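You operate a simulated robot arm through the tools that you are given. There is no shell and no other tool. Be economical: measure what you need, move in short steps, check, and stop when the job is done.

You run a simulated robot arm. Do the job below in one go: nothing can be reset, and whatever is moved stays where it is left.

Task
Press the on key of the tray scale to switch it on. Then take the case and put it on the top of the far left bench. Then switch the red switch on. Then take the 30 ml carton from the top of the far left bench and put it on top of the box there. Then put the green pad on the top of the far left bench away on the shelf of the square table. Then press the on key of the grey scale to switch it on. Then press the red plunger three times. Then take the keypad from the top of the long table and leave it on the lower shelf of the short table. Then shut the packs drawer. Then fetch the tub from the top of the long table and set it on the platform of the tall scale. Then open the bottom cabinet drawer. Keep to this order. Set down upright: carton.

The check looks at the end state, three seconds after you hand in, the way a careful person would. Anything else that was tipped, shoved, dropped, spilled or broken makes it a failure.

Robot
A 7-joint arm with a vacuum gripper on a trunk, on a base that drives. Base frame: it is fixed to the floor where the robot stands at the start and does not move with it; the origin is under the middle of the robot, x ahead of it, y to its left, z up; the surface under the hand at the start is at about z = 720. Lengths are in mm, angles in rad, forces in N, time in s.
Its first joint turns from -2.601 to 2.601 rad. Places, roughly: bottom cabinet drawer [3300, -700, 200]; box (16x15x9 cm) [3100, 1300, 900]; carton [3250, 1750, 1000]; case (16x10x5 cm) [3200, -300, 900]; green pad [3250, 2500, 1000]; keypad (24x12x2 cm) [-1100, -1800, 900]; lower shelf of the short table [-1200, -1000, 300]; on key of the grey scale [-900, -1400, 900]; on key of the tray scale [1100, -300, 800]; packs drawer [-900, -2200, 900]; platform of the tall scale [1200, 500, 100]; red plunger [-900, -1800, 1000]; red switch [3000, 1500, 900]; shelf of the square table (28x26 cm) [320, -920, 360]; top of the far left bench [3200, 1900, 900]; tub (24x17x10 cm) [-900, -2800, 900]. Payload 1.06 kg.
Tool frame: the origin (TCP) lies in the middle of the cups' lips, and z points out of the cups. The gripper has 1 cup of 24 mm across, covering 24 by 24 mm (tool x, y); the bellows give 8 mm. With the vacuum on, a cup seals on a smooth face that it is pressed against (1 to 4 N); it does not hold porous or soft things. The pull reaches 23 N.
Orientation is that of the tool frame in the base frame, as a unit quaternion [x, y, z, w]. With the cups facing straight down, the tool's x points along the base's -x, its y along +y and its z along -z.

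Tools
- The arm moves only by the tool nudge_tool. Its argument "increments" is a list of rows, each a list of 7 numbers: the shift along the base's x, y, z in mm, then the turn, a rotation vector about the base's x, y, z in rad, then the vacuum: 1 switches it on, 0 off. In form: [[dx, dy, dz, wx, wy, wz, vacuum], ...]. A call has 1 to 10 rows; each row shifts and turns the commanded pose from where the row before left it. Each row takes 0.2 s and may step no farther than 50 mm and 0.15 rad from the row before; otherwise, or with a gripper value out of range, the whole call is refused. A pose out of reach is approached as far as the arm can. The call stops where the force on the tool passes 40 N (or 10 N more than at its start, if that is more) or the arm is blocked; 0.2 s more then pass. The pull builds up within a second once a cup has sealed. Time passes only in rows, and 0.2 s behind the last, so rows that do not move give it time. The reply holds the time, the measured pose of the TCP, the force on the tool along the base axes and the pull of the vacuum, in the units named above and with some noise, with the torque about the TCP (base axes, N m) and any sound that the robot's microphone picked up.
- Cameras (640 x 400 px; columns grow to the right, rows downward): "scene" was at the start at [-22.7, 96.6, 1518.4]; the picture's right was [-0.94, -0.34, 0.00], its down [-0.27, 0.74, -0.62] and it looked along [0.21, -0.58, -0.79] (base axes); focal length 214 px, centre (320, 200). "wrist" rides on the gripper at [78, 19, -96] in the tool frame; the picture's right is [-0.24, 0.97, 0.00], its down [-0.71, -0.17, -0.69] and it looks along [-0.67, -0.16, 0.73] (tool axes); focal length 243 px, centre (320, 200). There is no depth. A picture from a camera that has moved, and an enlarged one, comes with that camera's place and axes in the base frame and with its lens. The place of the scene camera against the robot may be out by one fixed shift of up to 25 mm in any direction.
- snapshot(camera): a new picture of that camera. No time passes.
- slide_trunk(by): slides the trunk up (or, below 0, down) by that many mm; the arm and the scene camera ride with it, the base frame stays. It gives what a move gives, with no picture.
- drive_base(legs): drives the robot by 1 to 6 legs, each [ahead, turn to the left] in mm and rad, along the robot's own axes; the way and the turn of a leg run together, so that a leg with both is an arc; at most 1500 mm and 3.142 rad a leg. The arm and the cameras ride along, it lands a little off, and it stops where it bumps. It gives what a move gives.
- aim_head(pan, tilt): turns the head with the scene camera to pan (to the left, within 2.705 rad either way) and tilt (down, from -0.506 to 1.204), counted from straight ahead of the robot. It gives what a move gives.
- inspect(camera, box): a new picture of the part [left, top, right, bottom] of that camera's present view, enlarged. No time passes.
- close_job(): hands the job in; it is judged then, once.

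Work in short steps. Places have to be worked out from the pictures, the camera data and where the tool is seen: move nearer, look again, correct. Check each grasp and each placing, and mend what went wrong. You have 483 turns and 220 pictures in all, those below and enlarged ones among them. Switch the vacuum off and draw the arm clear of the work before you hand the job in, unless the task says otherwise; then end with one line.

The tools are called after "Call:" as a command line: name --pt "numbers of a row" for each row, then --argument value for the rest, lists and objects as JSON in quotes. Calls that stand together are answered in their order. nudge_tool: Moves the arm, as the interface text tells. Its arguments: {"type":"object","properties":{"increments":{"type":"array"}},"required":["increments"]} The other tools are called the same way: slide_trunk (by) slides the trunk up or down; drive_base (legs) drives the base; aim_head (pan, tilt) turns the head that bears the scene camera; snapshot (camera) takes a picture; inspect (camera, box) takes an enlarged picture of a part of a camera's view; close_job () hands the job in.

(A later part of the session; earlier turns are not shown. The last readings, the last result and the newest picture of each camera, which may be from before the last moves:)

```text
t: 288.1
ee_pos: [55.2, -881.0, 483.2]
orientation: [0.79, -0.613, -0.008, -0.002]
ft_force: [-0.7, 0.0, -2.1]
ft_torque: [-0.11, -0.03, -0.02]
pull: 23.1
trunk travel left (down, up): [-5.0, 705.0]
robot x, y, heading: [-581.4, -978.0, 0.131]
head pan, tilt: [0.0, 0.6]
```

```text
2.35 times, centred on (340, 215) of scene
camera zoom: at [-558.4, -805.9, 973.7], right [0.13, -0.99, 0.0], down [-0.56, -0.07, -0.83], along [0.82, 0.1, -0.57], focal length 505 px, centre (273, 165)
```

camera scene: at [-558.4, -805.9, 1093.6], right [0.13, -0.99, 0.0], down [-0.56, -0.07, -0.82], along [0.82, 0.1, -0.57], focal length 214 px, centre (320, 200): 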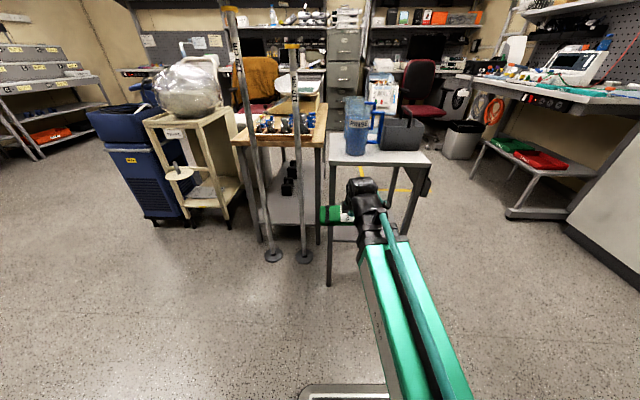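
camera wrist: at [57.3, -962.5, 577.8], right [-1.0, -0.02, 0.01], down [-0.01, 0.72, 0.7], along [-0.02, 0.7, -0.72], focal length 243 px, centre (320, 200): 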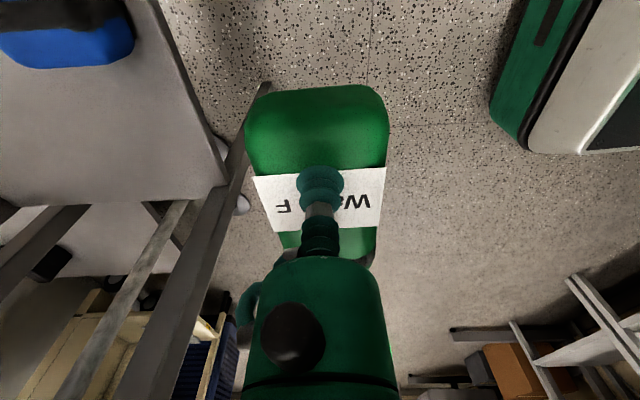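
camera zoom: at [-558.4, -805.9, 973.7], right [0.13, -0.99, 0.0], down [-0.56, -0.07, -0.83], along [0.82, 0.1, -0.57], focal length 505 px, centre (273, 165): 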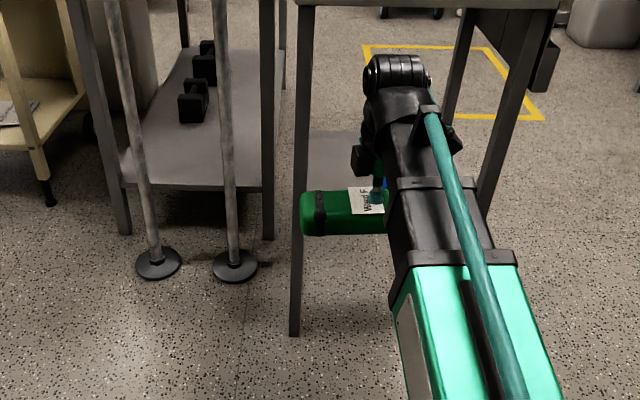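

Blue item's north end is near y≈-910, so pad should go lengthwise along x, centred at y≈-845. I rotate the tool back by -1.59 rad outside the table.

Call:
nudge_tool --pt "-2 4 0 0 0 -0.145 1" --pt "-2 4 0 0 0 -0.145 1" --pt "-2 4 0 0 0 -0.145 1" --pt "-2 4 0 0 0 -0.145 1" --pt "-2 4 0 0 0 -0.145 1" --pt "0 4 0 0 0 -0.145 1" --pt "0 4 0 0 0 -0.145 1" --pt "0 4 0 0 0 -0.145 1" --pt "0 4 0 0 0 -0.145 1" --pt "0 0 0 0 0 -0.145 1"

Call:
nudge_tool --pt "0 0 -15 0 0 -0.14 1" --pt "0 0 -13 0 0 0 1"

Call:
snapshot --camera "wrist"

Call:
inspect --camera "scene" --box '[240, 130, 440, 300]'

```text
t: 290.3
ee_pos: [46.5, -844.4, 483.8]
orientation: [-0.184, 0.983, 0.005, 0.007]
ft_force: [0.1, 0.4, -2.6]
ft_torque: [-0.01, 0.13, -0.03]
pull: 23.1
trunk travel left (down, up): [-5.0, 705.0]
robot x, y, heading: [-578.6, -978.5, 0.131]
head pan, tilt: [0.0, 0.6]
```

```text
t: 290.9
ee_pos: [45.6, -845.1, 454.4]
orientation: [-0.116, 0.993, 0.003, 0.008]
ft_force: [-0.3, 0.8, -1.7]
ft_torque: [-0.01, 0.12, -0.01]
pull: 22.9
trunk travel left (down, up): [-5.0, 705.0]
robot x, y, heading: [-579.2, -978.3, 0.128]
head pan, tilt: [0.0, 0.6]
```

```text
117 pictures are left
camera wrist: at [-37.1, -845.5, 549.3], right [0.0, 1.0, 0.01], down [0.72, -0.01, 0.7], along [0.7, 0.0, -0.72], focal length 243 px, centre (320, 200)
```

wrist: 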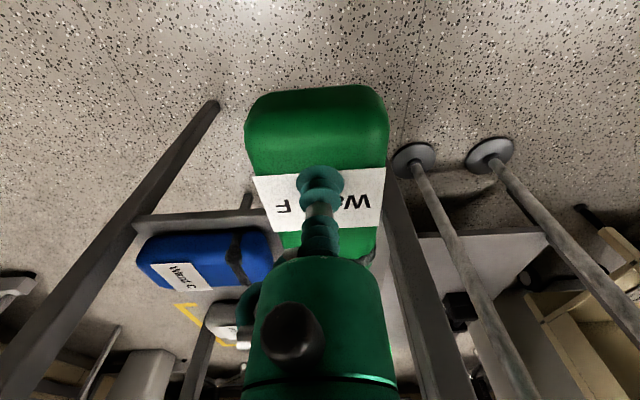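

```text
2.35 times, centred on (340, 215) of scene
camera zoom: at [-558.4, -805.9, 973.7], right [0.13, -0.99, 0.0], down [-0.56, -0.07, -0.83], along [0.82, 0.1, -0.56], focal length 505 px, centre (273, 165)
```

zoom: 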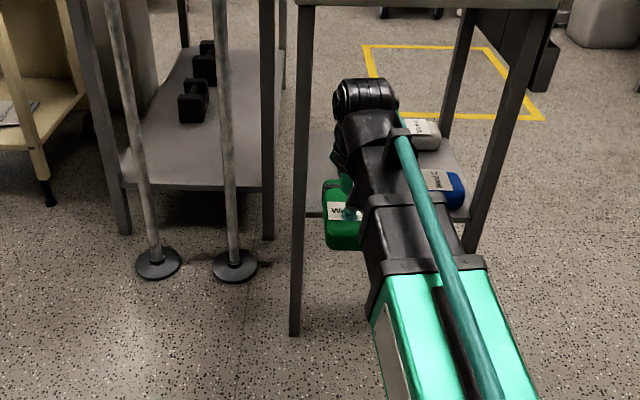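

Clear corridor: pad y∈[-878,-812], leg face at -770, blue item from -900. I insert straight along +x at pad-bottom ≈380.

Call:
nudge_tool --pt "40 0 -12 0 0 0 1" --pt "40 0 0 0 0 0 1" --pt "40 0 0 0 0 0 1"

Call:
snapshot --camera "wrist"

Call:
inspect --camera "scene" --box '[240, 130, 440, 300]'

```text
t: 291.7
ee_pos: [167.2, -843.2, 443.3]
orientation: [-0.116, 0.993, 0.004, 0.008]
ft_force: [0.4, 0.7, -2.5]
ft_torque: [-0.03, 0.12, 0.05]
pull: 23.1
trunk travel left (down, up): [-5.0, 705.0]
robot x, y, heading: [-577.6, -974.2, 0.127]
head pan, tilt: [0.0, 0.6]
```

```text
115 pictures are left
camera wrist: at [83.9, -844.8, 536.9], right [0.0, 1.0, 0.01], down [0.72, -0.01, 0.7], along [0.7, 0.0, -0.72], focal length 243 px, centre (320, 200)
```

wrist: 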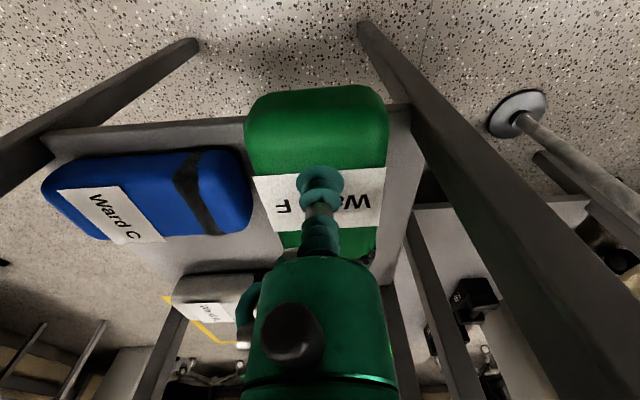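

```text
2.35 times, centred on (340, 215) of scene
camera zoom: at [-558.5, -805.9, 973.7], right [0.13, -0.99, 0.0], down [-0.56, -0.07, -0.83], along [0.82, 0.1, -0.56], focal length 505 px, centre (273, 165)
```

zoom: 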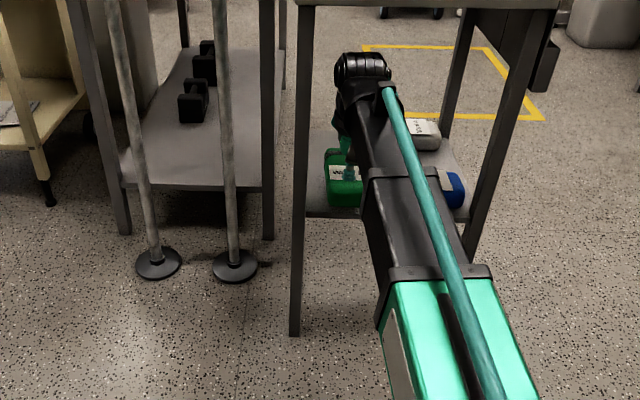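

Going well. 70 mm more, then lower to contact.

Call:
nudge_tool --pt "36 0 0 0 0 0 1" --pt "34 0 0 0 0 0 1" --pt "0 0 -8 0 0 0 1" --pt "0 0 -4 0 0 0 1"

Call:
snapshot --camera "wrist"

```text
t: 292.7
ee_pos: [235.6, -843.1, 431.5]
orientation: [-0.117, 0.993, 0.003, 0.009]
ft_force: [0.1, 0.4, -2.9]
ft_torque: [-0.02, 0.13, 0.02]
pull: 23.0
trunk travel left (down, up): [-5.0, 705.0]
robot x, y, heading: [-574.9, -977.3, 0.13]
head pan, tilt: [0.0, 0.6]
```

```text
113 pictures are left
camera wrist: at [153.5, -845.2, 525.1], right [0.0, 1.0, 0.01], down [0.72, -0.01, 0.7], along [0.7, 0.0, -0.72], focal length 243 px, centre (320, 200)
```

wrist: 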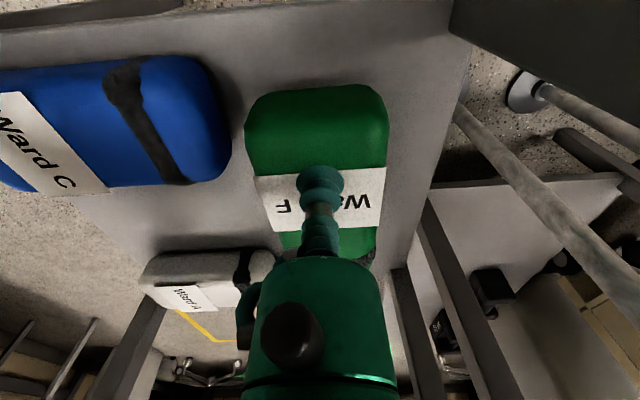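

Good placement between the edges. Lower until contact.

Call:
nudge_tool --pt "0 0 -3 0 0 0 1" --pt "0 0 -3 0 0 0 1" --pt "0 0 -3 0 0 0 1"

```text
t: 293.5
ee_pos: [237.2, -843.9, 422.9]
orientation: [-0.117, 0.993, 0.003, 0.008]
ft_force: [-0.3, 0.1, -2.7]
ft_torque: [-0.02, 0.14, -0.02]
pull: 22.6
trunk travel left (down, up): [-5.0, 705.0]
robot x, y, heading: [-576.0, -978.4, 0.13]
head pan, tilt: [0.0, 0.6]
```

Call:
nudge_tool --pt "0 0 -3 0 0 0 1" --pt "0 0 -3 0 0 0 1" --pt "0 0 -3 0 0 0 1"

```text
t: 294.3
ee_pos: [235.8, -843.9, 414.3]
orientation: [-0.117, 0.993, 0.003, 0.007]
ft_force: [-0.4, 0.0, -2.6]
ft_torque: [0.02, 0.12, 0.0]
pull: 23.1
trunk travel left (down, up): [-5.0, 705.0]
robot x, y, heading: [-579.3, -974.7, 0.127]
head pan, tilt: [0.0, 0.6]
```

Call:
nudge_tool --pt "0 0 -3 0 0 0 1" --pt "0 0 -3 0 0 0 1" --pt "0 0 -3 0 0 0 1"

```text
t: 295.1
ee_pos: [237.7, -844.2, 405.7]
orientation: [-0.117, 0.993, 0.003, 0.009]
ft_force: [-4.3, 1.7, 5.4]
ft_torque: [-0.11, -0.18, 0.0]
pull: 22.4
trunk travel left (down, up): [-5.0, 705.0]
robot x, y, heading: [-577.0, -977.5, 0.128]
head pan, tilt: [0.0, 0.6]
```

Contact. Release and lift away.

Call:
nudge_tool --pt "0 0 0 0 0 0 0" --pt "0 0 0 0 0 0 0" --pt "0 0 0 0 0 0 0" --pt "0 0 0 0 0 0 0" --pt "0 0 6 0 0 0 0" --pt "0 0 20 0 0 0 0" --pt "-45 0 0 0 0 0 0" --pt "-45 0 0 0 0 0 0" --pt "-45 0 0 0 0 0 0"

Call:
snapshot --camera "wrist"

```text
t: 297.1
ee_pos: [101.6, -844.1, 432.3]
orientation: [-0.117, 0.993, 0.004, 0.007]
ft_force: [-0.2, 0.5, 0.0]
ft_torque: [-0.01, 0.02, 0.0]
pull: 0.1
trunk travel left (down, up): [-5.0, 705.0]
robot x, y, heading: [-578.6, -978.7, 0.129]
head pan, tilt: [0.0, 0.6]
```

```text
112 pictures are left
camera wrist: at [18.5, -844.2, 525.6], right [0.0, 1.0, 0.01], down [0.72, -0.01, 0.7], along [0.7, 0.0, -0.72], focal length 243 px, centre (320, 200)
```

wrist: 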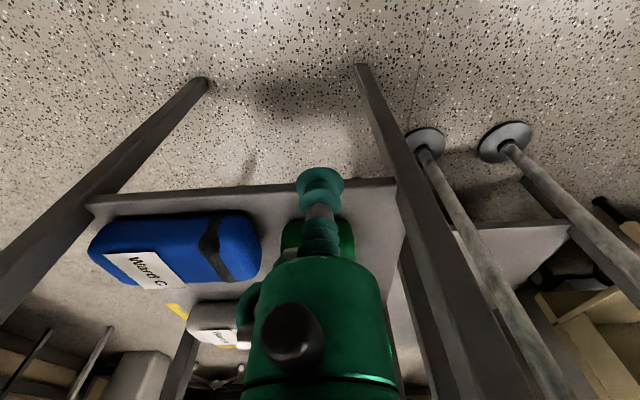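

Pad is on the shelf. Retract the arm outside, raise the trunk.

Call:
nudge_tool --pt "-40 0 10 0 0 0 0" --pt "-20 0 20 0 0 0 0"

Call:
slide_trunk --by 400

Call:
slide_trunk --by 290

Call:
snapshot --camera "scene"

```text
t: 297.7
ee_pos: [41.7, -844.5, 462.4]
orientation: [-0.117, 0.993, 0.004, 0.008]
ft_force: [0.1, -0.2, -0.4]
ft_torque: [0.0, 0.01, 0.0]
pull: 0.0
trunk travel left (down, up): [-5.0, 705.0]
robot x, y, heading: [-578.4, -978.7, 0.128]
head pan, tilt: [0.0, 0.6]
```

```text
t: 301.5
ee_pos: [41.1, -842.7, 861.3]
orientation: [-0.117, 0.993, 0.003, 0.008]
ft_force: [-0.3, -0.4, -0.1]
ft_torque: [0.0, -0.02, 0.0]
pull: 0.1
trunk travel left (down, up): [-405.0, 305.0]
robot x, y, heading: [-575.0, -979.8, 0.131]
head pan, tilt: [0.0, 0.6]
```

```text
t: 304.4
ee_pos: [40.7, -845.0, 1152.1]
orientation: [-0.116, 0.993, 0.004, 0.008]
ft_force: [-0.3, -0.1, 0.1]
ft_torque: [0.03, 0.02, 0.03]
pull: 0.1
trunk travel left (down, up): [-695.0, 15.0]
robot x, y, heading: [-578.2, -977.2, 0.132]
head pan, tilt: [0.0, 0.6]
```

```text
111 pictures are left
camera scene: at [-558.5, -805.9, 1663.6], right [0.13, -0.99, 0.0], down [-0.56, -0.07, -0.83], along [0.82, 0.1, -0.56], focal length 214 px, centre (320, 200)
```

scene: 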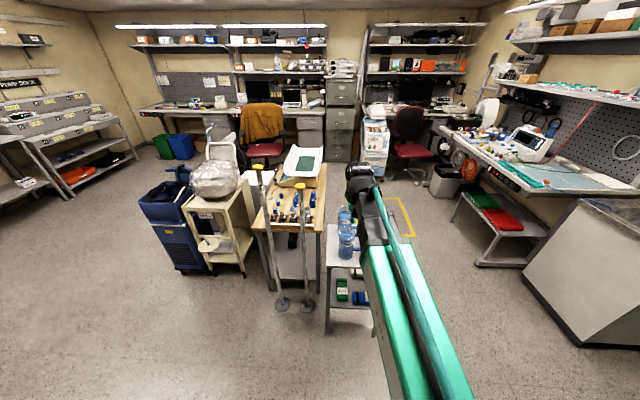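

Pad on the shelf confirmed. Next: drive to (-200,-1500) and face the west tables.

Call:
drive_base --legs '[[0, -1.075], [645, 0], [0, -2.2]]'

Call:
aim_head --pan 0.0 --tilt 0.6

Call:
snapshot --camera "scene"

Call:
aim_head --pan 0.7 --tilt 0.6

Call:
snapshot --camera "scene"

Call:
snapshot --camera "wrist"

```text
t: 316.0
ee_pos: [-831.5, -1549.5, 1151.6]
orientation: [0.999, 0.05, -0.008, 0.003]
ft_force: [0.2, -0.1, 0.0]
ft_torque: [0.0, -0.03, 0.01]
pull: 0.0
trunk travel left (down, up): [-695.0, 15.0]
robot x, y, heading: [-197.1, -1501.2, 3.132]
head pan, tilt: [0.0, 0.6]
```

```text
t: 316.6
ee_pos: [-831.0, -1549.2, 1152.8]
orientation: [0.999, 0.049, -0.007, 0.003]
ft_force: [-0.2, -0.6, -0.1]
ft_torque: [-0.01, -0.02, 0.0]
pull: 0.0
trunk travel left (down, up): [-695.0, 15.0]
robot x, y, heading: [-203.2, -1499.9, 3.135]
head pan, tilt: [0.0, 0.6]
```

```text
110 pictures are left
camera scene: at [-247.4, -1670.5, 1663.7], right [0.01, 1.0, 0.0], down [0.56, -0.01, -0.83], along [-0.83, 0.01, -0.56], focal length 214 px, centre (320, 200)
```

scene: 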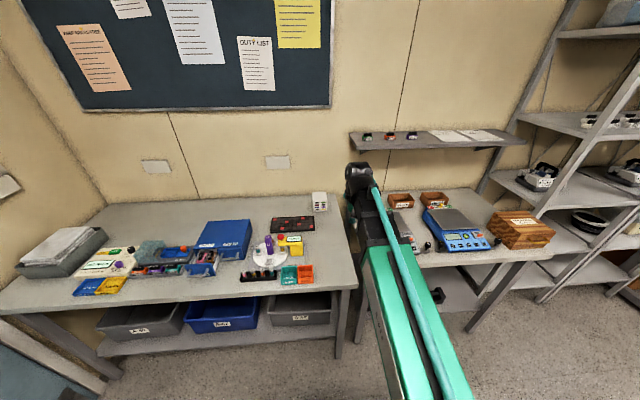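

```text
t: 317.6
ee_pos: [-830.4, -1549.0, 1151.3]
orientation: [0.999, 0.05, -0.008, 0.003]
ft_force: [0.0, 0.2, -0.1]
ft_torque: [-0.01, 0.02, 0.02]
pull: 0.1
trunk travel left (down, up): [-695.0, 15.0]
robot x, y, heading: [-198.8, -1497.1, 3.129]
head pan, tilt: [0.7, 0.6]
```

```text
109 pictures are left
camera scene: at [-227.2, -1727.5, 1663.7], right [-0.64, 0.77, 0.0], down [0.44, 0.36, -0.83], along [-0.64, -0.53, -0.56], focal length 214 px, centre (320, 200)
```

scene: 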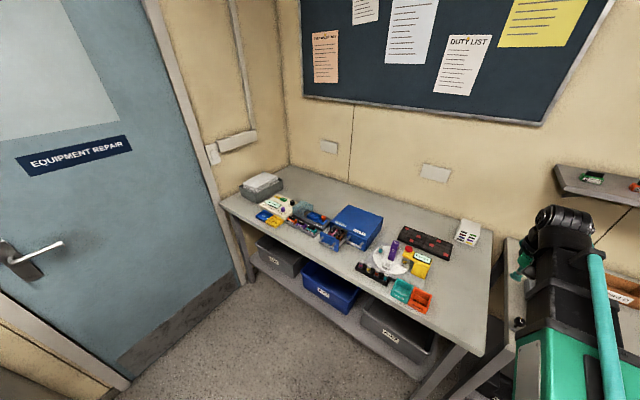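

```text
108 pictures are left
camera wrist: at [-750.4, -1559.8, 1245.5], right [-0.14, -0.99, 0.01], down [-0.71, 0.11, 0.7], along [-0.69, 0.09, -0.72], focal length 243 px, centre (320, 200)
```

wrist: 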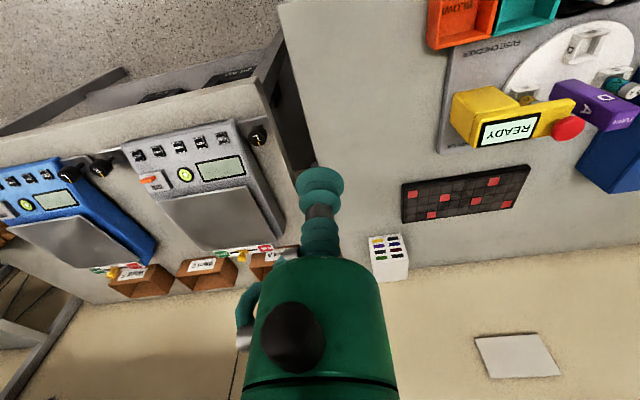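

Excellent view: grey scale, keypad (black/red), yellow device with red plunger, blue packs drawer. I read the grey scale's keys.

Call:
inspect --camera "wrist" --box '[120, 115, 270, 200]'

Call:
inspect --camera "wrist" --box '[125, 125, 185, 162]'

Call:
inspect --camera "wrist" --box '[180, 120, 240, 157]'

```text
4.27 times, centred on (195, 158) of wrist
camera zoom: at [-750.4, -1559.8, 1245.5], right [-0.14, -0.99, 0.01], down [-0.71, 0.11, 0.7], along [-0.69, 0.09, -0.72], focal length 1035 px, centre (853, 381)
```

zoom: 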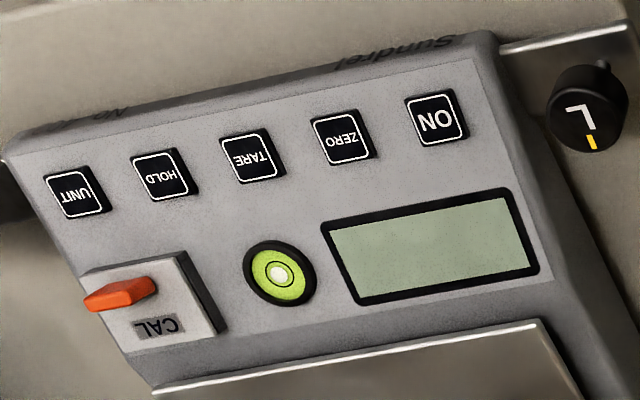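

```text
10.67 times, centred on (155, 144) of wrist
camera zoom: at [-750.4, -1559.8, 1245.5], right [-0.14, -0.99, 0.01], down [-0.71, 0.11, 0.7], along [-0.69, 0.09, -0.72], focal length 2588 px, centre (2080, 803)
```

zoom: 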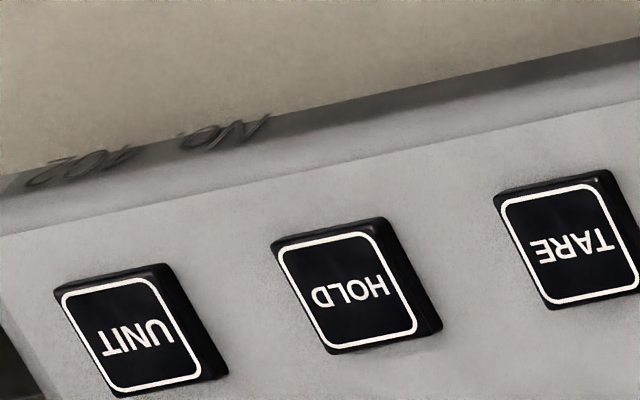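

```text
10.67 times, centred on (210, 138) of wrist
camera zoom: at [-750.4, -1559.8, 1245.5], right [-0.14, -0.99, 0.01], down [-0.71, 0.11, 0.7], along [-0.69, 0.09, -0.72], focal length 2588 px, centre (1493, 856)
```

zoom: 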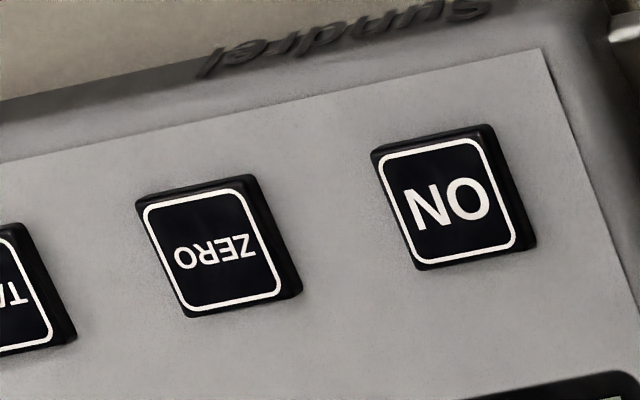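

ON is the leftmost key (as seen), near (-935, -1372). I move closer and look again for triangulation.

Call:
nudge_tool --pt "-15 36 -28 0 0 0 0" --pt "-15 36 -28 0 0 0 0" --pt "-15 36 -28 0 0 0 0" --pt "-15 36 -28 0 0 0 0"

Call:
snapshot --camera "wrist"

```text
t: 318.6
ee_pos: [-890.0, -1404.6, 1039.0]
orientation: [0.999, 0.05, -0.009, 0.003]
ft_force: [0.2, -0.5, -0.5]
ft_torque: [-0.02, 0.01, 0.02]
pull: 0.0
trunk travel left (down, up): [-695.0, 15.0]
robot x, y, heading: [-196.2, -1497.7, 3.132]
head pan, tilt: [0.7, 0.6]
```

```text
104 pictures are left
camera wrist: at [-810.4, -1415.0, 1133.0], right [-0.14, -0.99, 0.01], down [-0.71, 0.11, 0.7], along [-0.69, 0.09, -0.72], focal length 243 px, centre (320, 200)
```

wrist: 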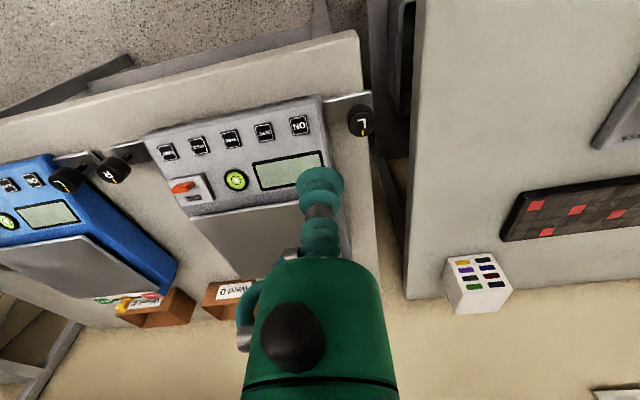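

ON key triangulated at (-930, -1378, 891). I move above it with slight tilt matching the sloping panel.

Call:
nudge_tool --pt "-11 9 -35 0 0.07 0 0" --pt "-11 9 -35 0 0.07 0 0" --pt "-11 9 -35 0 0.06 0 0"

Call:
inspect --camera "wrist" --box '[240, 80, 400, 200]'

```text
t: 319.4
ee_pos: [-923.9, -1377.6, 934.2]
orientation: [0.993, 0.05, -0.108, -0.002]
ft_force: [0.3, 0.1, -0.4]
ft_torque: [0.0, 0.02, -0.03]
pull: 0.1
trunk travel left (down, up): [-695.0, 15.0]
robot x, y, heading: [-198.9, -1500.6, 3.135]
head pan, tilt: [0.7, 0.6]
```

```text
3.33 times, centred on (320, 140) of wrist
camera zoom: at [-826.9, -1388.0, 1009.4], right [-0.13, -0.99, 0.04], down [-0.56, 0.11, 0.82], along [-0.82, 0.09, -0.57], focal length 809 px, centre (320, 400)
```

zoom: 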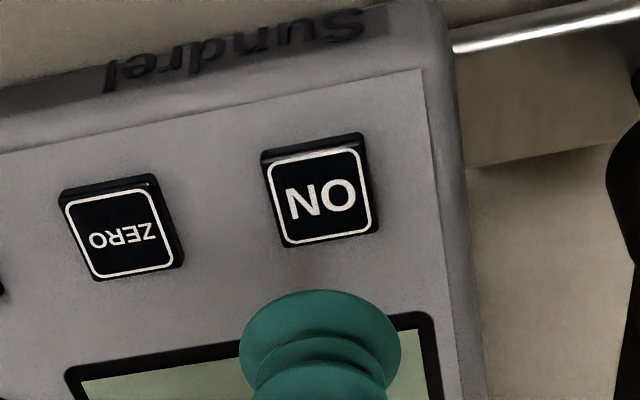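

Aligned. Press along the tool axis.

Call:
nudge_tool --pt "-4 -1 -25 0 0 0 0" --pt "-2 0 -12 0 0 0 0" --pt "-1 0 -5 0 0 0 0" --pt "-0.6 0 -3 0 0 0 0"

```text
t: 320.4
ee_pos: [-931.7, -1377.4, 889.6]
orientation: [0.993, 0.049, -0.108, -0.002]
ft_force: [-1.1, 0.7, 2.6]
ft_torque: [-0.02, -0.03, -0.02]
pull: 0.0
trunk travel left (down, up): [-695.0, 15.0]
robot x, y, heading: [-200.9, -1498.0, 3.138]
head pan, tilt: [0.7, 0.6]
heard: click
```

A click. I retract and check the display.

Call:
nudge_tool --pt "4 0 20 0 0 0 0" --pt "5 0 45 0 -0.07 0 0" --pt "5 0 45 0 -0.07 0 0" --pt "5 -10 40 0 -0.06 0 0"

Call:
inspect --camera "wrist" --box '[120, 100, 360, 250]'

```text
t: 321.4
ee_pos: [-912.6, -1389.2, 1039.0]
orientation: [0.999, 0.05, -0.007, 0.003]
ft_force: [0.4, -1.2, -0.1]
ft_torque: [0.04, 0.03, 0.01]
pull: 0.1
trunk travel left (down, up): [-695.0, 15.0]
robot x, y, heading: [-198.3, -1499.6, 3.135]
head pan, tilt: [0.7, 0.6]
```

```text
2.67 times, centred on (240, 175) of wrist
camera zoom: at [-831.7, -1399.5, 1133.0], right [-0.14, -0.99, 0.01], down [-0.71, 0.1, 0.69], along [-0.69, 0.09, -0.72], focal length 647 px, centre (533, 267)
```

zoom: 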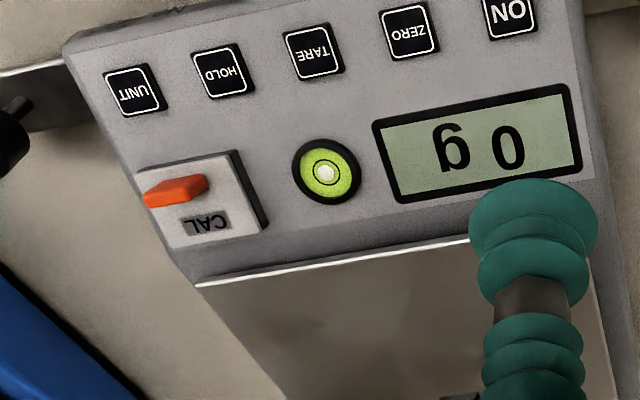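

Grey scale is on ("0 g"). I raise the arm and relocate south to (-200,-1950) for the plunger, keypad and drawer.

Call:
nudge_tool --pt "20 0 40 0 0 0 0" --pt "20 0 40 0 0 0 0"

Call:
drive_base --legs '[[0, 1.571], [420, 0], [0, -1.571]]'

Call:
snapshot --camera "wrist"

Call:
aim_head --pan 0.1 --tilt 0.7

Call:
snapshot --camera "scene"

```text
t: 322.1
ee_pos: [-871.9, -1389.9, 1118.8]
orientation: [0.999, 0.048, -0.007, 0.003]
ft_force: [1.2, 0.6, 0.8]
ft_torque: [0.0, 0.02, 0.0]
pull: 0.1
trunk travel left (down, up): [-695.0, 15.0]
robot x, y, heading: [-199.2, -1498.2, 3.133]
head pan, tilt: [0.7, 0.6]
```

```text
t: 332.3
ee_pos: [-879.3, -1790.6, 1118.5]
orientation: [0.999, 0.039, -0.008, 0.003]
ft_force: [0.1, -0.1, -0.1]
ft_torque: [-0.05, -0.01, 0.01]
pull: 0.0
trunk travel left (down, up): [-695.0, 15.0]
robot x, y, heading: [-209.4, -1912.7, 3.117]
head pan, tilt: [0.7, 0.6]
```

```text
101 pictures are left
camera wrist: at [-798.9, -1803.5, 1212.2], right [-0.16, -0.99, 0.01], down [-0.71, 0.12, 0.7], along [-0.69, 0.1, -0.72], focal length 243 px, centre (320, 200)
```

wrist: 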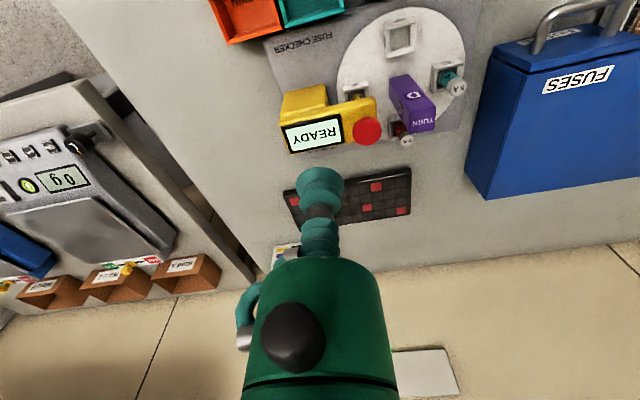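

```text
t: 333.3
ee_pos: [-879.1, -1790.8, 1119.1]
orientation: [0.999, 0.039, -0.008, 0.004]
ft_force: [0.6, 0.2, -0.9]
ft_torque: [-0.05, -0.01, -0.01]
pull: 0.1
trunk travel left (down, up): [-695.0, 15.0]
robot x, y, heading: [-210.4, -1915.8, 3.116]
head pan, tilt: [0.099, 0.7]
```

```text
100 pictures are left
camera scene: at [-255.5, -2094.2, 1655.1], right [-0.07, 1.0, 0.0], down [0.64, 0.05, -0.77], along [-0.76, -0.05, -0.64], focal length 214 px, centre (320, 200)
```

scene: 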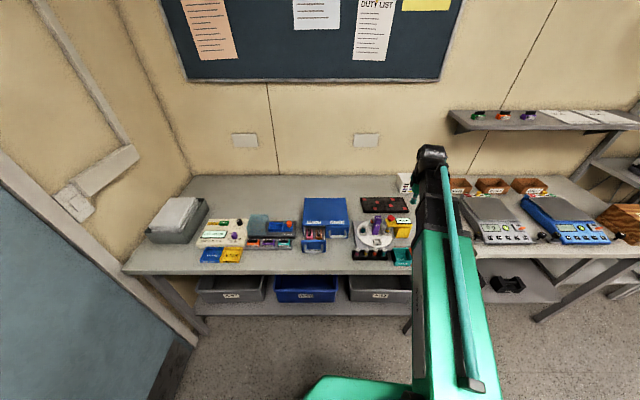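

Plunger at about (-930, -1835, 980). I move nearer to see its shape.

Call:
nudge_tool --pt "-15 -22 -25 0 0 0 0" --pt "-15 -22 -25 0 0 0 0"

Call:
inspect --camera "wrist" --box '[220, 50, 460, 200]'

Call:
inspect --camera "scene" --box '[280, 180, 440, 280]'

```text
t: 333.9
ee_pos: [-908.9, -1835.0, 1069.1]
orientation: [0.999, 0.039, -0.007, 0.004]
ft_force: [-0.7, 0.0, 0.5]
ft_torque: [0.02, 0.0, 0.0]
pull: 0.0
trunk travel left (down, up): [-695.0, 15.0]
robot x, y, heading: [-208.6, -1913.7, 3.106]
head pan, tilt: [0.099, 0.7]
```

```text
2.67 times, centred on (340, 125) of wrist
camera zoom: at [-828.6, -1848.2, 1161.6], right [-0.16, -0.99, 0.01], down [-0.71, 0.12, 0.7], along [-0.69, 0.1, -0.72], focal length 647 px, centre (267, 400)
```

zoom: 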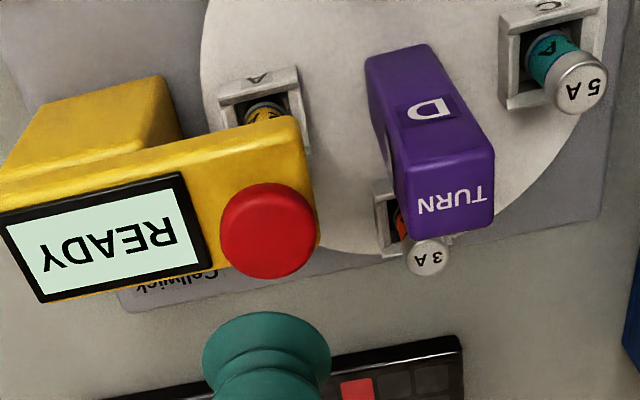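

```text
4.00 times, centred on (360, 230) of scene
camera zoom: at [-255.8, -2094.4, 1655.0], right [-0.07, 1.0, 0.0], down [0.64, 0.05, -0.76], along [-0.76, -0.05, -0.64], focal length 858 px, centre (160, 80)
```

zoom: 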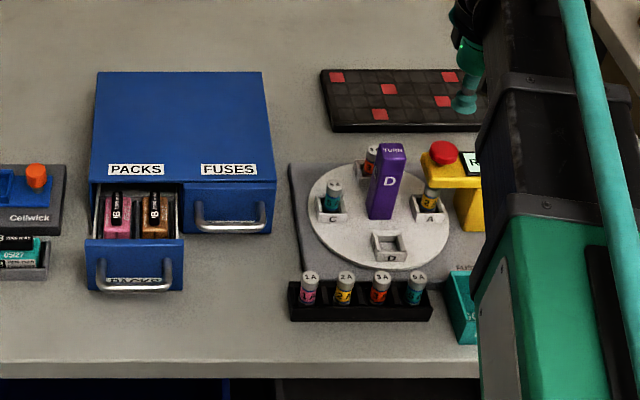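

The plunger is a vertical red button, centre (-930, -1835), top ≈ z 982. I position above and press once.

Call:
nudge_tool --pt "-10 0 -30 0 0 0 0" --pt "-11 0 -28 0 0 0 0" --pt "0 0 -12 0 0 0 0" --pt "0 0 -8 0 0 0 0"

Call:
inspect --camera "wrist" --box '[240, 100, 400, 200]'

```text
t: 334.9
ee_pos: [-929.6, -1834.8, 990.0]
orientation: [0.999, 0.038, -0.009, 0.002]
ft_force: [-0.5, 0.0, 0.1]
ft_torque: [0.0, 0.02, 0.01]
pull: 0.1
trunk travel left (down, up): [-695.0, 15.0]
robot x, y, heading: [-205.0, -1913.6, 3.115]
head pan, tilt: [0.099, 0.7]
```

```text
4.00 times, centred on (320, 150) of wrist
camera zoom: at [-849.8, -1847.5, 1084.1], right [-0.16, -0.99, 0.01], down [-0.71, 0.12, 0.7], along [-0.69, 0.1, -0.72], focal length 970 px, centre (320, 400)
```

zoom: 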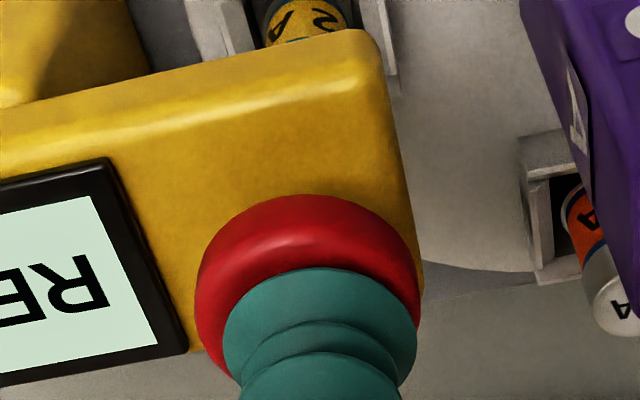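

Centred over the button. Press in small steps.

Call:
nudge_tool --pt "1 0 -5 0 0 0 0" --pt "1 0 -4 0 0 0 0" --pt "0 0 -3 0 0 0 0" --pt "0 0 -3 0 0 0 0"

```text
t: 335.9
ee_pos: [-927.6, -1834.0, 976.1]
orientation: [0.999, 0.039, -0.008, 0.003]
ft_force: [0.1, 1.8, 3.1]
ft_torque: [-0.04, 0.0, 0.02]
pull: 0.1
trunk travel left (down, up): [-695.0, 15.0]
robot x, y, heading: [-206.8, -1913.6, 3.108]
head pan, tilt: [0.099, 0.7]
heard: click
```

Click one. Release and look at the display.

Call:
nudge_tool --pt "0 0 10 0 0 0 0" --pt "0 0 12 0 0 0 0" --pt "0 0 0 0 0 0 0"

Call:
snapshot --camera "wrist"

```text
t: 336.7
ee_pos: [-927.9, -1835.1, 998.5]
orientation: [0.999, 0.04, -0.008, 0.003]
ft_force: [0.7, 0.6, -0.3]
ft_torque: [-0.03, -0.04, 0.0]
pull: 0.0
trunk travel left (down, up): [-695.0, 15.0]
robot x, y, heading: [-212.2, -1914.2, 3.113]
head pan, tilt: [0.099, 0.7]
```

```text
96 pictures are left
camera wrist: at [-847.7, -1847.4, 1091.6], right [-0.16, -0.99, 0.01], down [-0.71, 0.12, 0.7], along [-0.69, 0.1, -0.72], focal length 243 px, centre (320, 200)
```

wrist: 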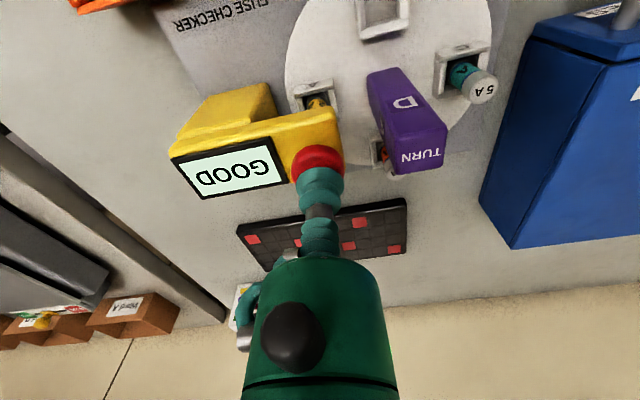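

Display shows "GOOD" after press one. Press twice more.

Call:
nudge_tool --pt "0 0 -12 0 0 0 0" --pt "0 0 -6 0 0 0 0" --pt "0 0 -3 0 0 0 0" --pt "0 0 -2 0 0 0 0" --pt "0 0 0 0 0 0 0"

```text
t: 337.9
ee_pos: [-929.0, -1836.1, 974.5]
orientation: [0.999, 0.039, -0.008, 0.002]
ft_force: [-1.3, -0.1, 4.7]
ft_torque: [0.02, -0.01, -0.02]
pull: 0.0
trunk travel left (down, up): [-695.0, 15.0]
robot x, y, heading: [-206.2, -1915.0, 3.116]
head pan, tilt: [0.099, 0.7]
heard: click
```

Second click. Release, pause, then the third press.

Call:
nudge_tool --pt "0 0 12 0 0 0 0" --pt "0 0 12 0 0 0 0" --pt "0 0 0 0 0 0 0" --pt "0 0 0 0 0 0 0"

Call:
nudge_tool --pt "0 0 -12 0 0 0 0" --pt "0 0 -6 0 0 0 0" --pt "0 0 -3 0 0 0 0" --pt "0 0 -2 0 0 0 0" --pt "0 0 0 0 0 0 0"

```text
t: 338.9
ee_pos: [-927.3, -1835.5, 998.8]
orientation: [0.999, 0.039, -0.008, 0.003]
ft_force: [-0.2, 1.0, 0.1]
ft_torque: [-0.02, 0.03, 0.01]
pull: 0.0
trunk travel left (down, up): [-695.0, 15.0]
robot x, y, heading: [-206.4, -1914.0, 3.111]
head pan, tilt: [0.099, 0.7]
```

```text
t: 340.1
ee_pos: [-928.1, -1835.0, 976.3]
orientation: [0.999, 0.039, -0.008, 0.004]
ft_force: [-0.8, 0.0, 3.0]
ft_torque: [0.01, -0.03, -0.01]
pull: 0.0
trunk travel left (down, up): [-695.0, 15.0]
robot x, y, heading: [-211.4, -1917.3, 3.11]
head pan, tilt: [0.099, 0.7]
heard: click
```

Three clicks done. Lift off and look at the keypad.

Call:
nudge_tool --pt "0 0 30 0 0 0 0" --pt "0 0 40 0 0 0 0" --pt "-20 0 35 0 0 0 0"

Call:
snapshot --camera "wrist"

Call:
inspect --camera "scene" --box '[340, 180, 440, 250]'

```text
t: 340.9
ee_pos: [-948.9, -1834.7, 1081.3]
orientation: [0.999, 0.039, -0.008, 0.003]
ft_force: [-0.5, 0.3, -0.1]
ft_torque: [-0.02, 0.03, 0.0]
pull: 0.1
trunk travel left (down, up): [-695.0, 15.0]
robot x, y, heading: [-206.7, -1914.8, 3.115]
head pan, tilt: [0.099, 0.7]
```

```text
95 pictures are left
camera wrist: at [-868.5, -1847.3, 1174.9], right [-0.16, -0.99, 0.01], down [-0.71, 0.12, 0.69], along [-0.69, 0.1, -0.72], focal length 243 px, centre (320, 200)
```

wrist: 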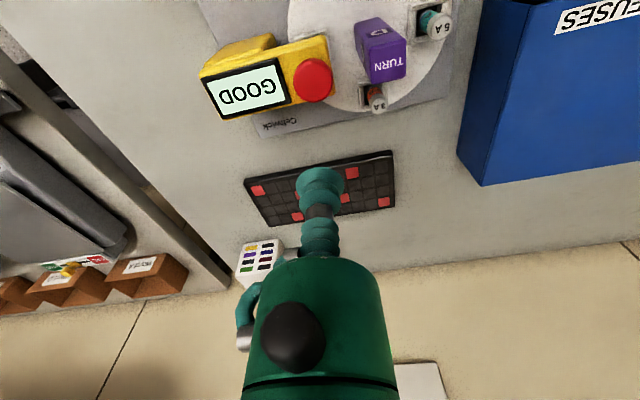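

```text
5.71 times, centred on (390, 215) of scene
camera zoom: at [-255.7, -2094.1, 1655.0], right [-0.07, 1.0, 0.0], down [0.64, 0.05, -0.76], along [-0.76, -0.05, -0.64], focal length 1226 px, centre (-80, 114)
```

zoom: 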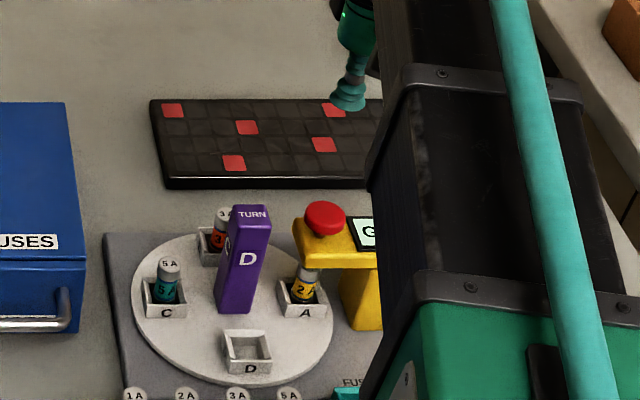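

Keypad centre ≈(-1126, -1817, 877). I approach above it for a closer look.

Call:
nudge_tool --pt "-38 4 0 0 0 0 0" --pt "-38 4 0 0 0 0 0" --pt "-38 4 -20 0 0 0 0" --pt "-20 4 -40 0 0 0 0" --pt "0 0 -45 0 0 0 0"

Call:
snapshot --camera "wrist"

```text
t: 342.1
ee_pos: [-1080.9, -1818.9, 975.2]
orientation: [0.999, 0.04, -0.008, 0.003]
ft_force: [0.1, -0.6, -0.1]
ft_torque: [-0.02, 0.0, 0.01]
pull: 0.1
trunk travel left (down, up): [-695.0, 15.0]
robot x, y, heading: [-207.1, -1915.3, 3.115]
head pan, tilt: [0.099, 0.7]
```

```text
93 pictures are left
camera wrist: at [-1001.0, -1830.7, 1068.9], right [-0.16, -0.99, 0.01], down [-0.71, 0.12, 0.7], along [-0.69, 0.1, -0.72], focal length 243 px, centre (320, 200)
```

wrist: 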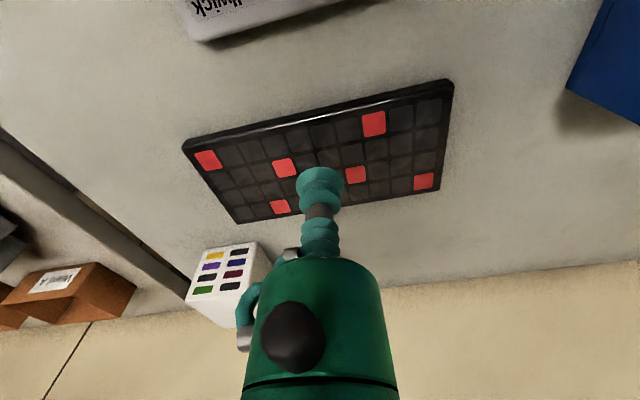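

Keypad top centre refined to (-1128, -1815, ~880). I lower onto it with vacuum.

Call:
nudge_tool --pt "-24 2 -30 0 0 0 0" --pt "-23 2 -30 0 0 0 0" --pt "0 0 -20 0 0 0 1" --pt "0 0 -6 0 0 0 1" --pt "0 0 -4 0 0 0 1"

Call:
inspect --camera "wrist" --box '[220, 80, 420, 220]'

```text
t: 343.3
ee_pos: [-1128.1, -1815.2, 884.7]
orientation: [0.999, 0.039, -0.008, 0.003]
ft_force: [-0.5, 0.4, 1.2]
ft_torque: [-0.01, 0.01, -0.01]
pull: 0.0
trunk travel left (down, up): [-695.0, 15.0]
robot x, y, heading: [-207.1, -1916.8, 3.113]
head pan, tilt: [0.099, 0.7]
```

```text
2.86 times, centred on (320, 150) of wrist
camera zoom: at [-1048.5, -1827.3, 979.1], right [-0.16, -0.99, 0.01], down [-0.71, 0.12, 0.7], along [-0.69, 0.1, -0.72], focal length 693 px, centre (320, 343)
```

zoom: 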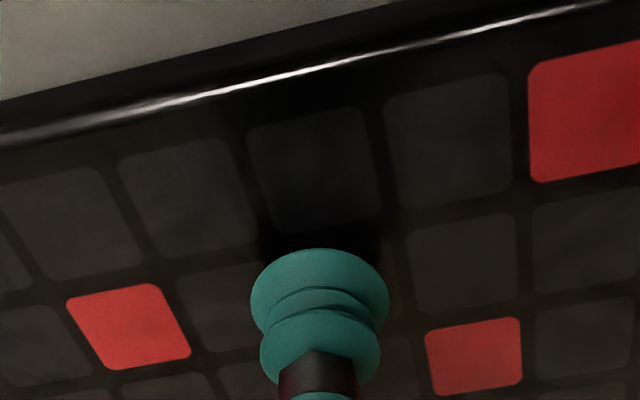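

Call:
nudge_tool --pt "0 0 -2 0 0 0 1" --pt "0 0 -2 0 0 0 1" --pt "0 0 0 0 0 0 1" --pt "0 0 0 0 0 0 1"

```text
t: 344.3
ee_pos: [-1129.4, -1815.9, 882.2]
orientation: [0.999, 0.039, -0.008, 0.002]
ft_force: [0.0, -0.2, -0.1]
ft_torque: [0.01, -0.01, 0.03]
pull: 0.1
trunk travel left (down, up): [-695.0, 15.0]
robot x, y, heading: [-206.1, -1911.5, 3.111]
head pan, tilt: [0.099, 0.7]
```

Call:
nudge_tool --pt "0 0 -3 0 0 0 1" --pt "0 0 -3 0 0 0 1" --pt "0 0 -2 0 0 0 1" --pt "0 0 0 0 0 0 1"

```text
t: 345.3
ee_pos: [-1129.7, -1815.9, 875.2]
orientation: [0.999, 0.039, -0.01, 0.002]
ft_force: [-6.6, -0.6, 16.7]
ft_torque: [0.07, -0.19, 0.04]
pull: 23.0
trunk travel left (down, up): [-695.0, 15.0]
robot x, y, heading: [-209.8, -1912.4, 3.113]
head pan, tilt: [0.099, 0.7]
```

Sealed. Lift gently.

Call:
nudge_tool --pt "0 0 6 0 0 0 1" --pt "0 0 15 0 0 0 1" --pt "0 0 30 0 0 0 1" --pt "0 0 40 0 0 0 1" --pt "0 0 45 0 0 0 1" --pt "0 0 45 0 0 0 1"

Call:
snapshot --camera "wrist"

```text
t: 346.7
ee_pos: [-1129.0, -1814.7, 1053.7]
orientation: [0.999, 0.039, -0.008, 0.003]
ft_force: [0.1, 0.2, -2.3]
ft_torque: [-0.03, -0.02, 0.02]
pull: 22.8
trunk travel left (down, up): [-695.0, 15.0]
robot x, y, heading: [-209.9, -1915.7, 3.116]
head pan, tilt: [0.099, 0.7]
```

```text
91 pictures are left
camera wrist: at [-1049.0, -1828.6, 1147.8], right [-0.16, -0.99, 0.01], down [-0.71, 0.12, 0.7], along [-0.69, 0.1, -0.72], focal length 243 px, centre (320, 200)
```

wrist: 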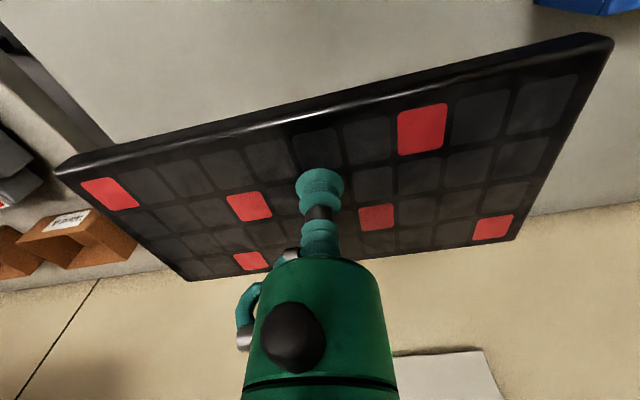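

Held. Raise a little more and retract.

Call:
nudge_tool --pt "10 0 40 0 0 0 1" --pt "45 0 10 0 0 0 1" --pt "48 0 0 0 0 0 1" --pt "48 0 0 0 0 0 1" --pt "48 0 0 0 0 0 1" --pt "48 0 0 0 0 0 1"

Call:
aim_head --pan -0.7 --tilt 0.7

Call:
snapshot --camera "scene"

```text
t: 348.1
ee_pos: [-880.2, -1815.4, 1106.1]
orientation: [0.999, 0.039, -0.009, 0.003]
ft_force: [-0.6, -0.6, -2.3]
ft_torque: [0.02, -0.07, 0.01]
pull: 22.9
trunk travel left (down, up): [-695.0, 15.0]
robot x, y, heading: [-207.1, -1913.4, 3.112]
head pan, tilt: [0.099, 0.7]
```

```text
t: 349.2
ee_pos: [-882.6, -1815.7, 1104.7]
orientation: [0.999, 0.04, -0.008, 0.002]
ft_force: [-0.8, 0.5, -2.4]
ft_torque: [-0.02, -0.05, 0.02]
pull: 23.4
trunk travel left (down, up): [-695.0, 15.0]
robot x, y, heading: [-204.6, -1911.0, 3.111]
head pan, tilt: [-0.7, 0.7]
```

```text
90 pictures are left
camera scene: at [-234.3, -2031.6, 1655.0], right [0.67, 0.75, 0.0], down [0.48, -0.43, -0.76], along [-0.57, 0.51, -0.64], focal length 214 px, centre (320, 200)
```

scene: 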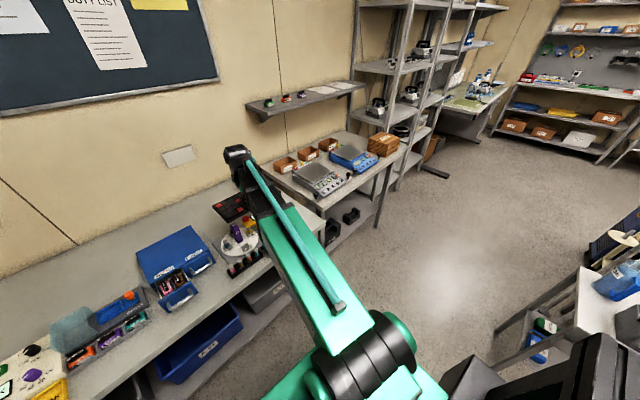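

I move the base to ≈(0,-1620) heading to the short table, leaving room to lower the arm in front of it.

Call:
drive_base --legs '[[0, 0.99], [-360, 0], [0, -1.2]]'

Call:
aim_head --pan -0.1 --tilt 0.7

Call:
snapshot --camera "scene"

```text
t: 357.0
ee_pos: [-647.4, -1390.6, 1104.8]
orientation: [0.998, -0.058, -0.008, 0.002]
ft_force: [0.0, 0.0, -2.3]
ft_torque: [0.01, -0.03, 0.0]
pull: 23.1
trunk travel left (down, up): [-695.0, 15.0]
robot x, y, heading: [-7.6, -1620.0, 2.914]
head pan, tilt: [-0.7, 0.7]
```

```text
t: 358.0
ee_pos: [-647.2, -1390.4, 1105.1]
orientation: [0.998, -0.058, -0.009, 0.002]
ft_force: [0.4, -1.0, -2.1]
ft_torque: [-0.04, -0.01, -0.01]
pull: 22.8
trunk travel left (down, up): [-695.0, 15.0]
robot x, y, heading: [-7.4, -1620.3, 2.918]
head pan, tilt: [-0.099, 0.7]
```

```text
89 pictures are left
camera scene: at [-82.7, -1770.4, 1655.0], right [0.32, 0.95, 0.0], down [0.61, -0.21, -0.76], along [-0.72, 0.24, -0.64], focal length 214 px, centre (320, 200)
```

scene: 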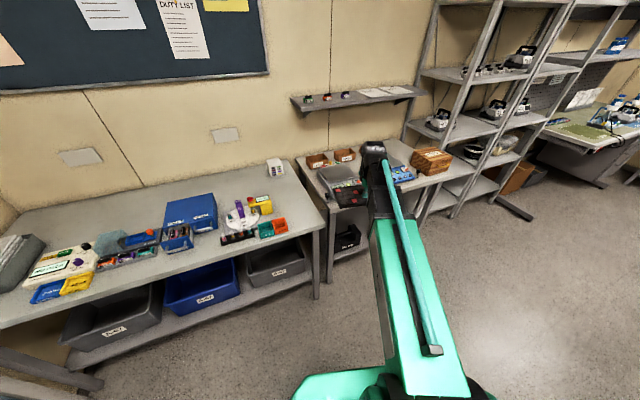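

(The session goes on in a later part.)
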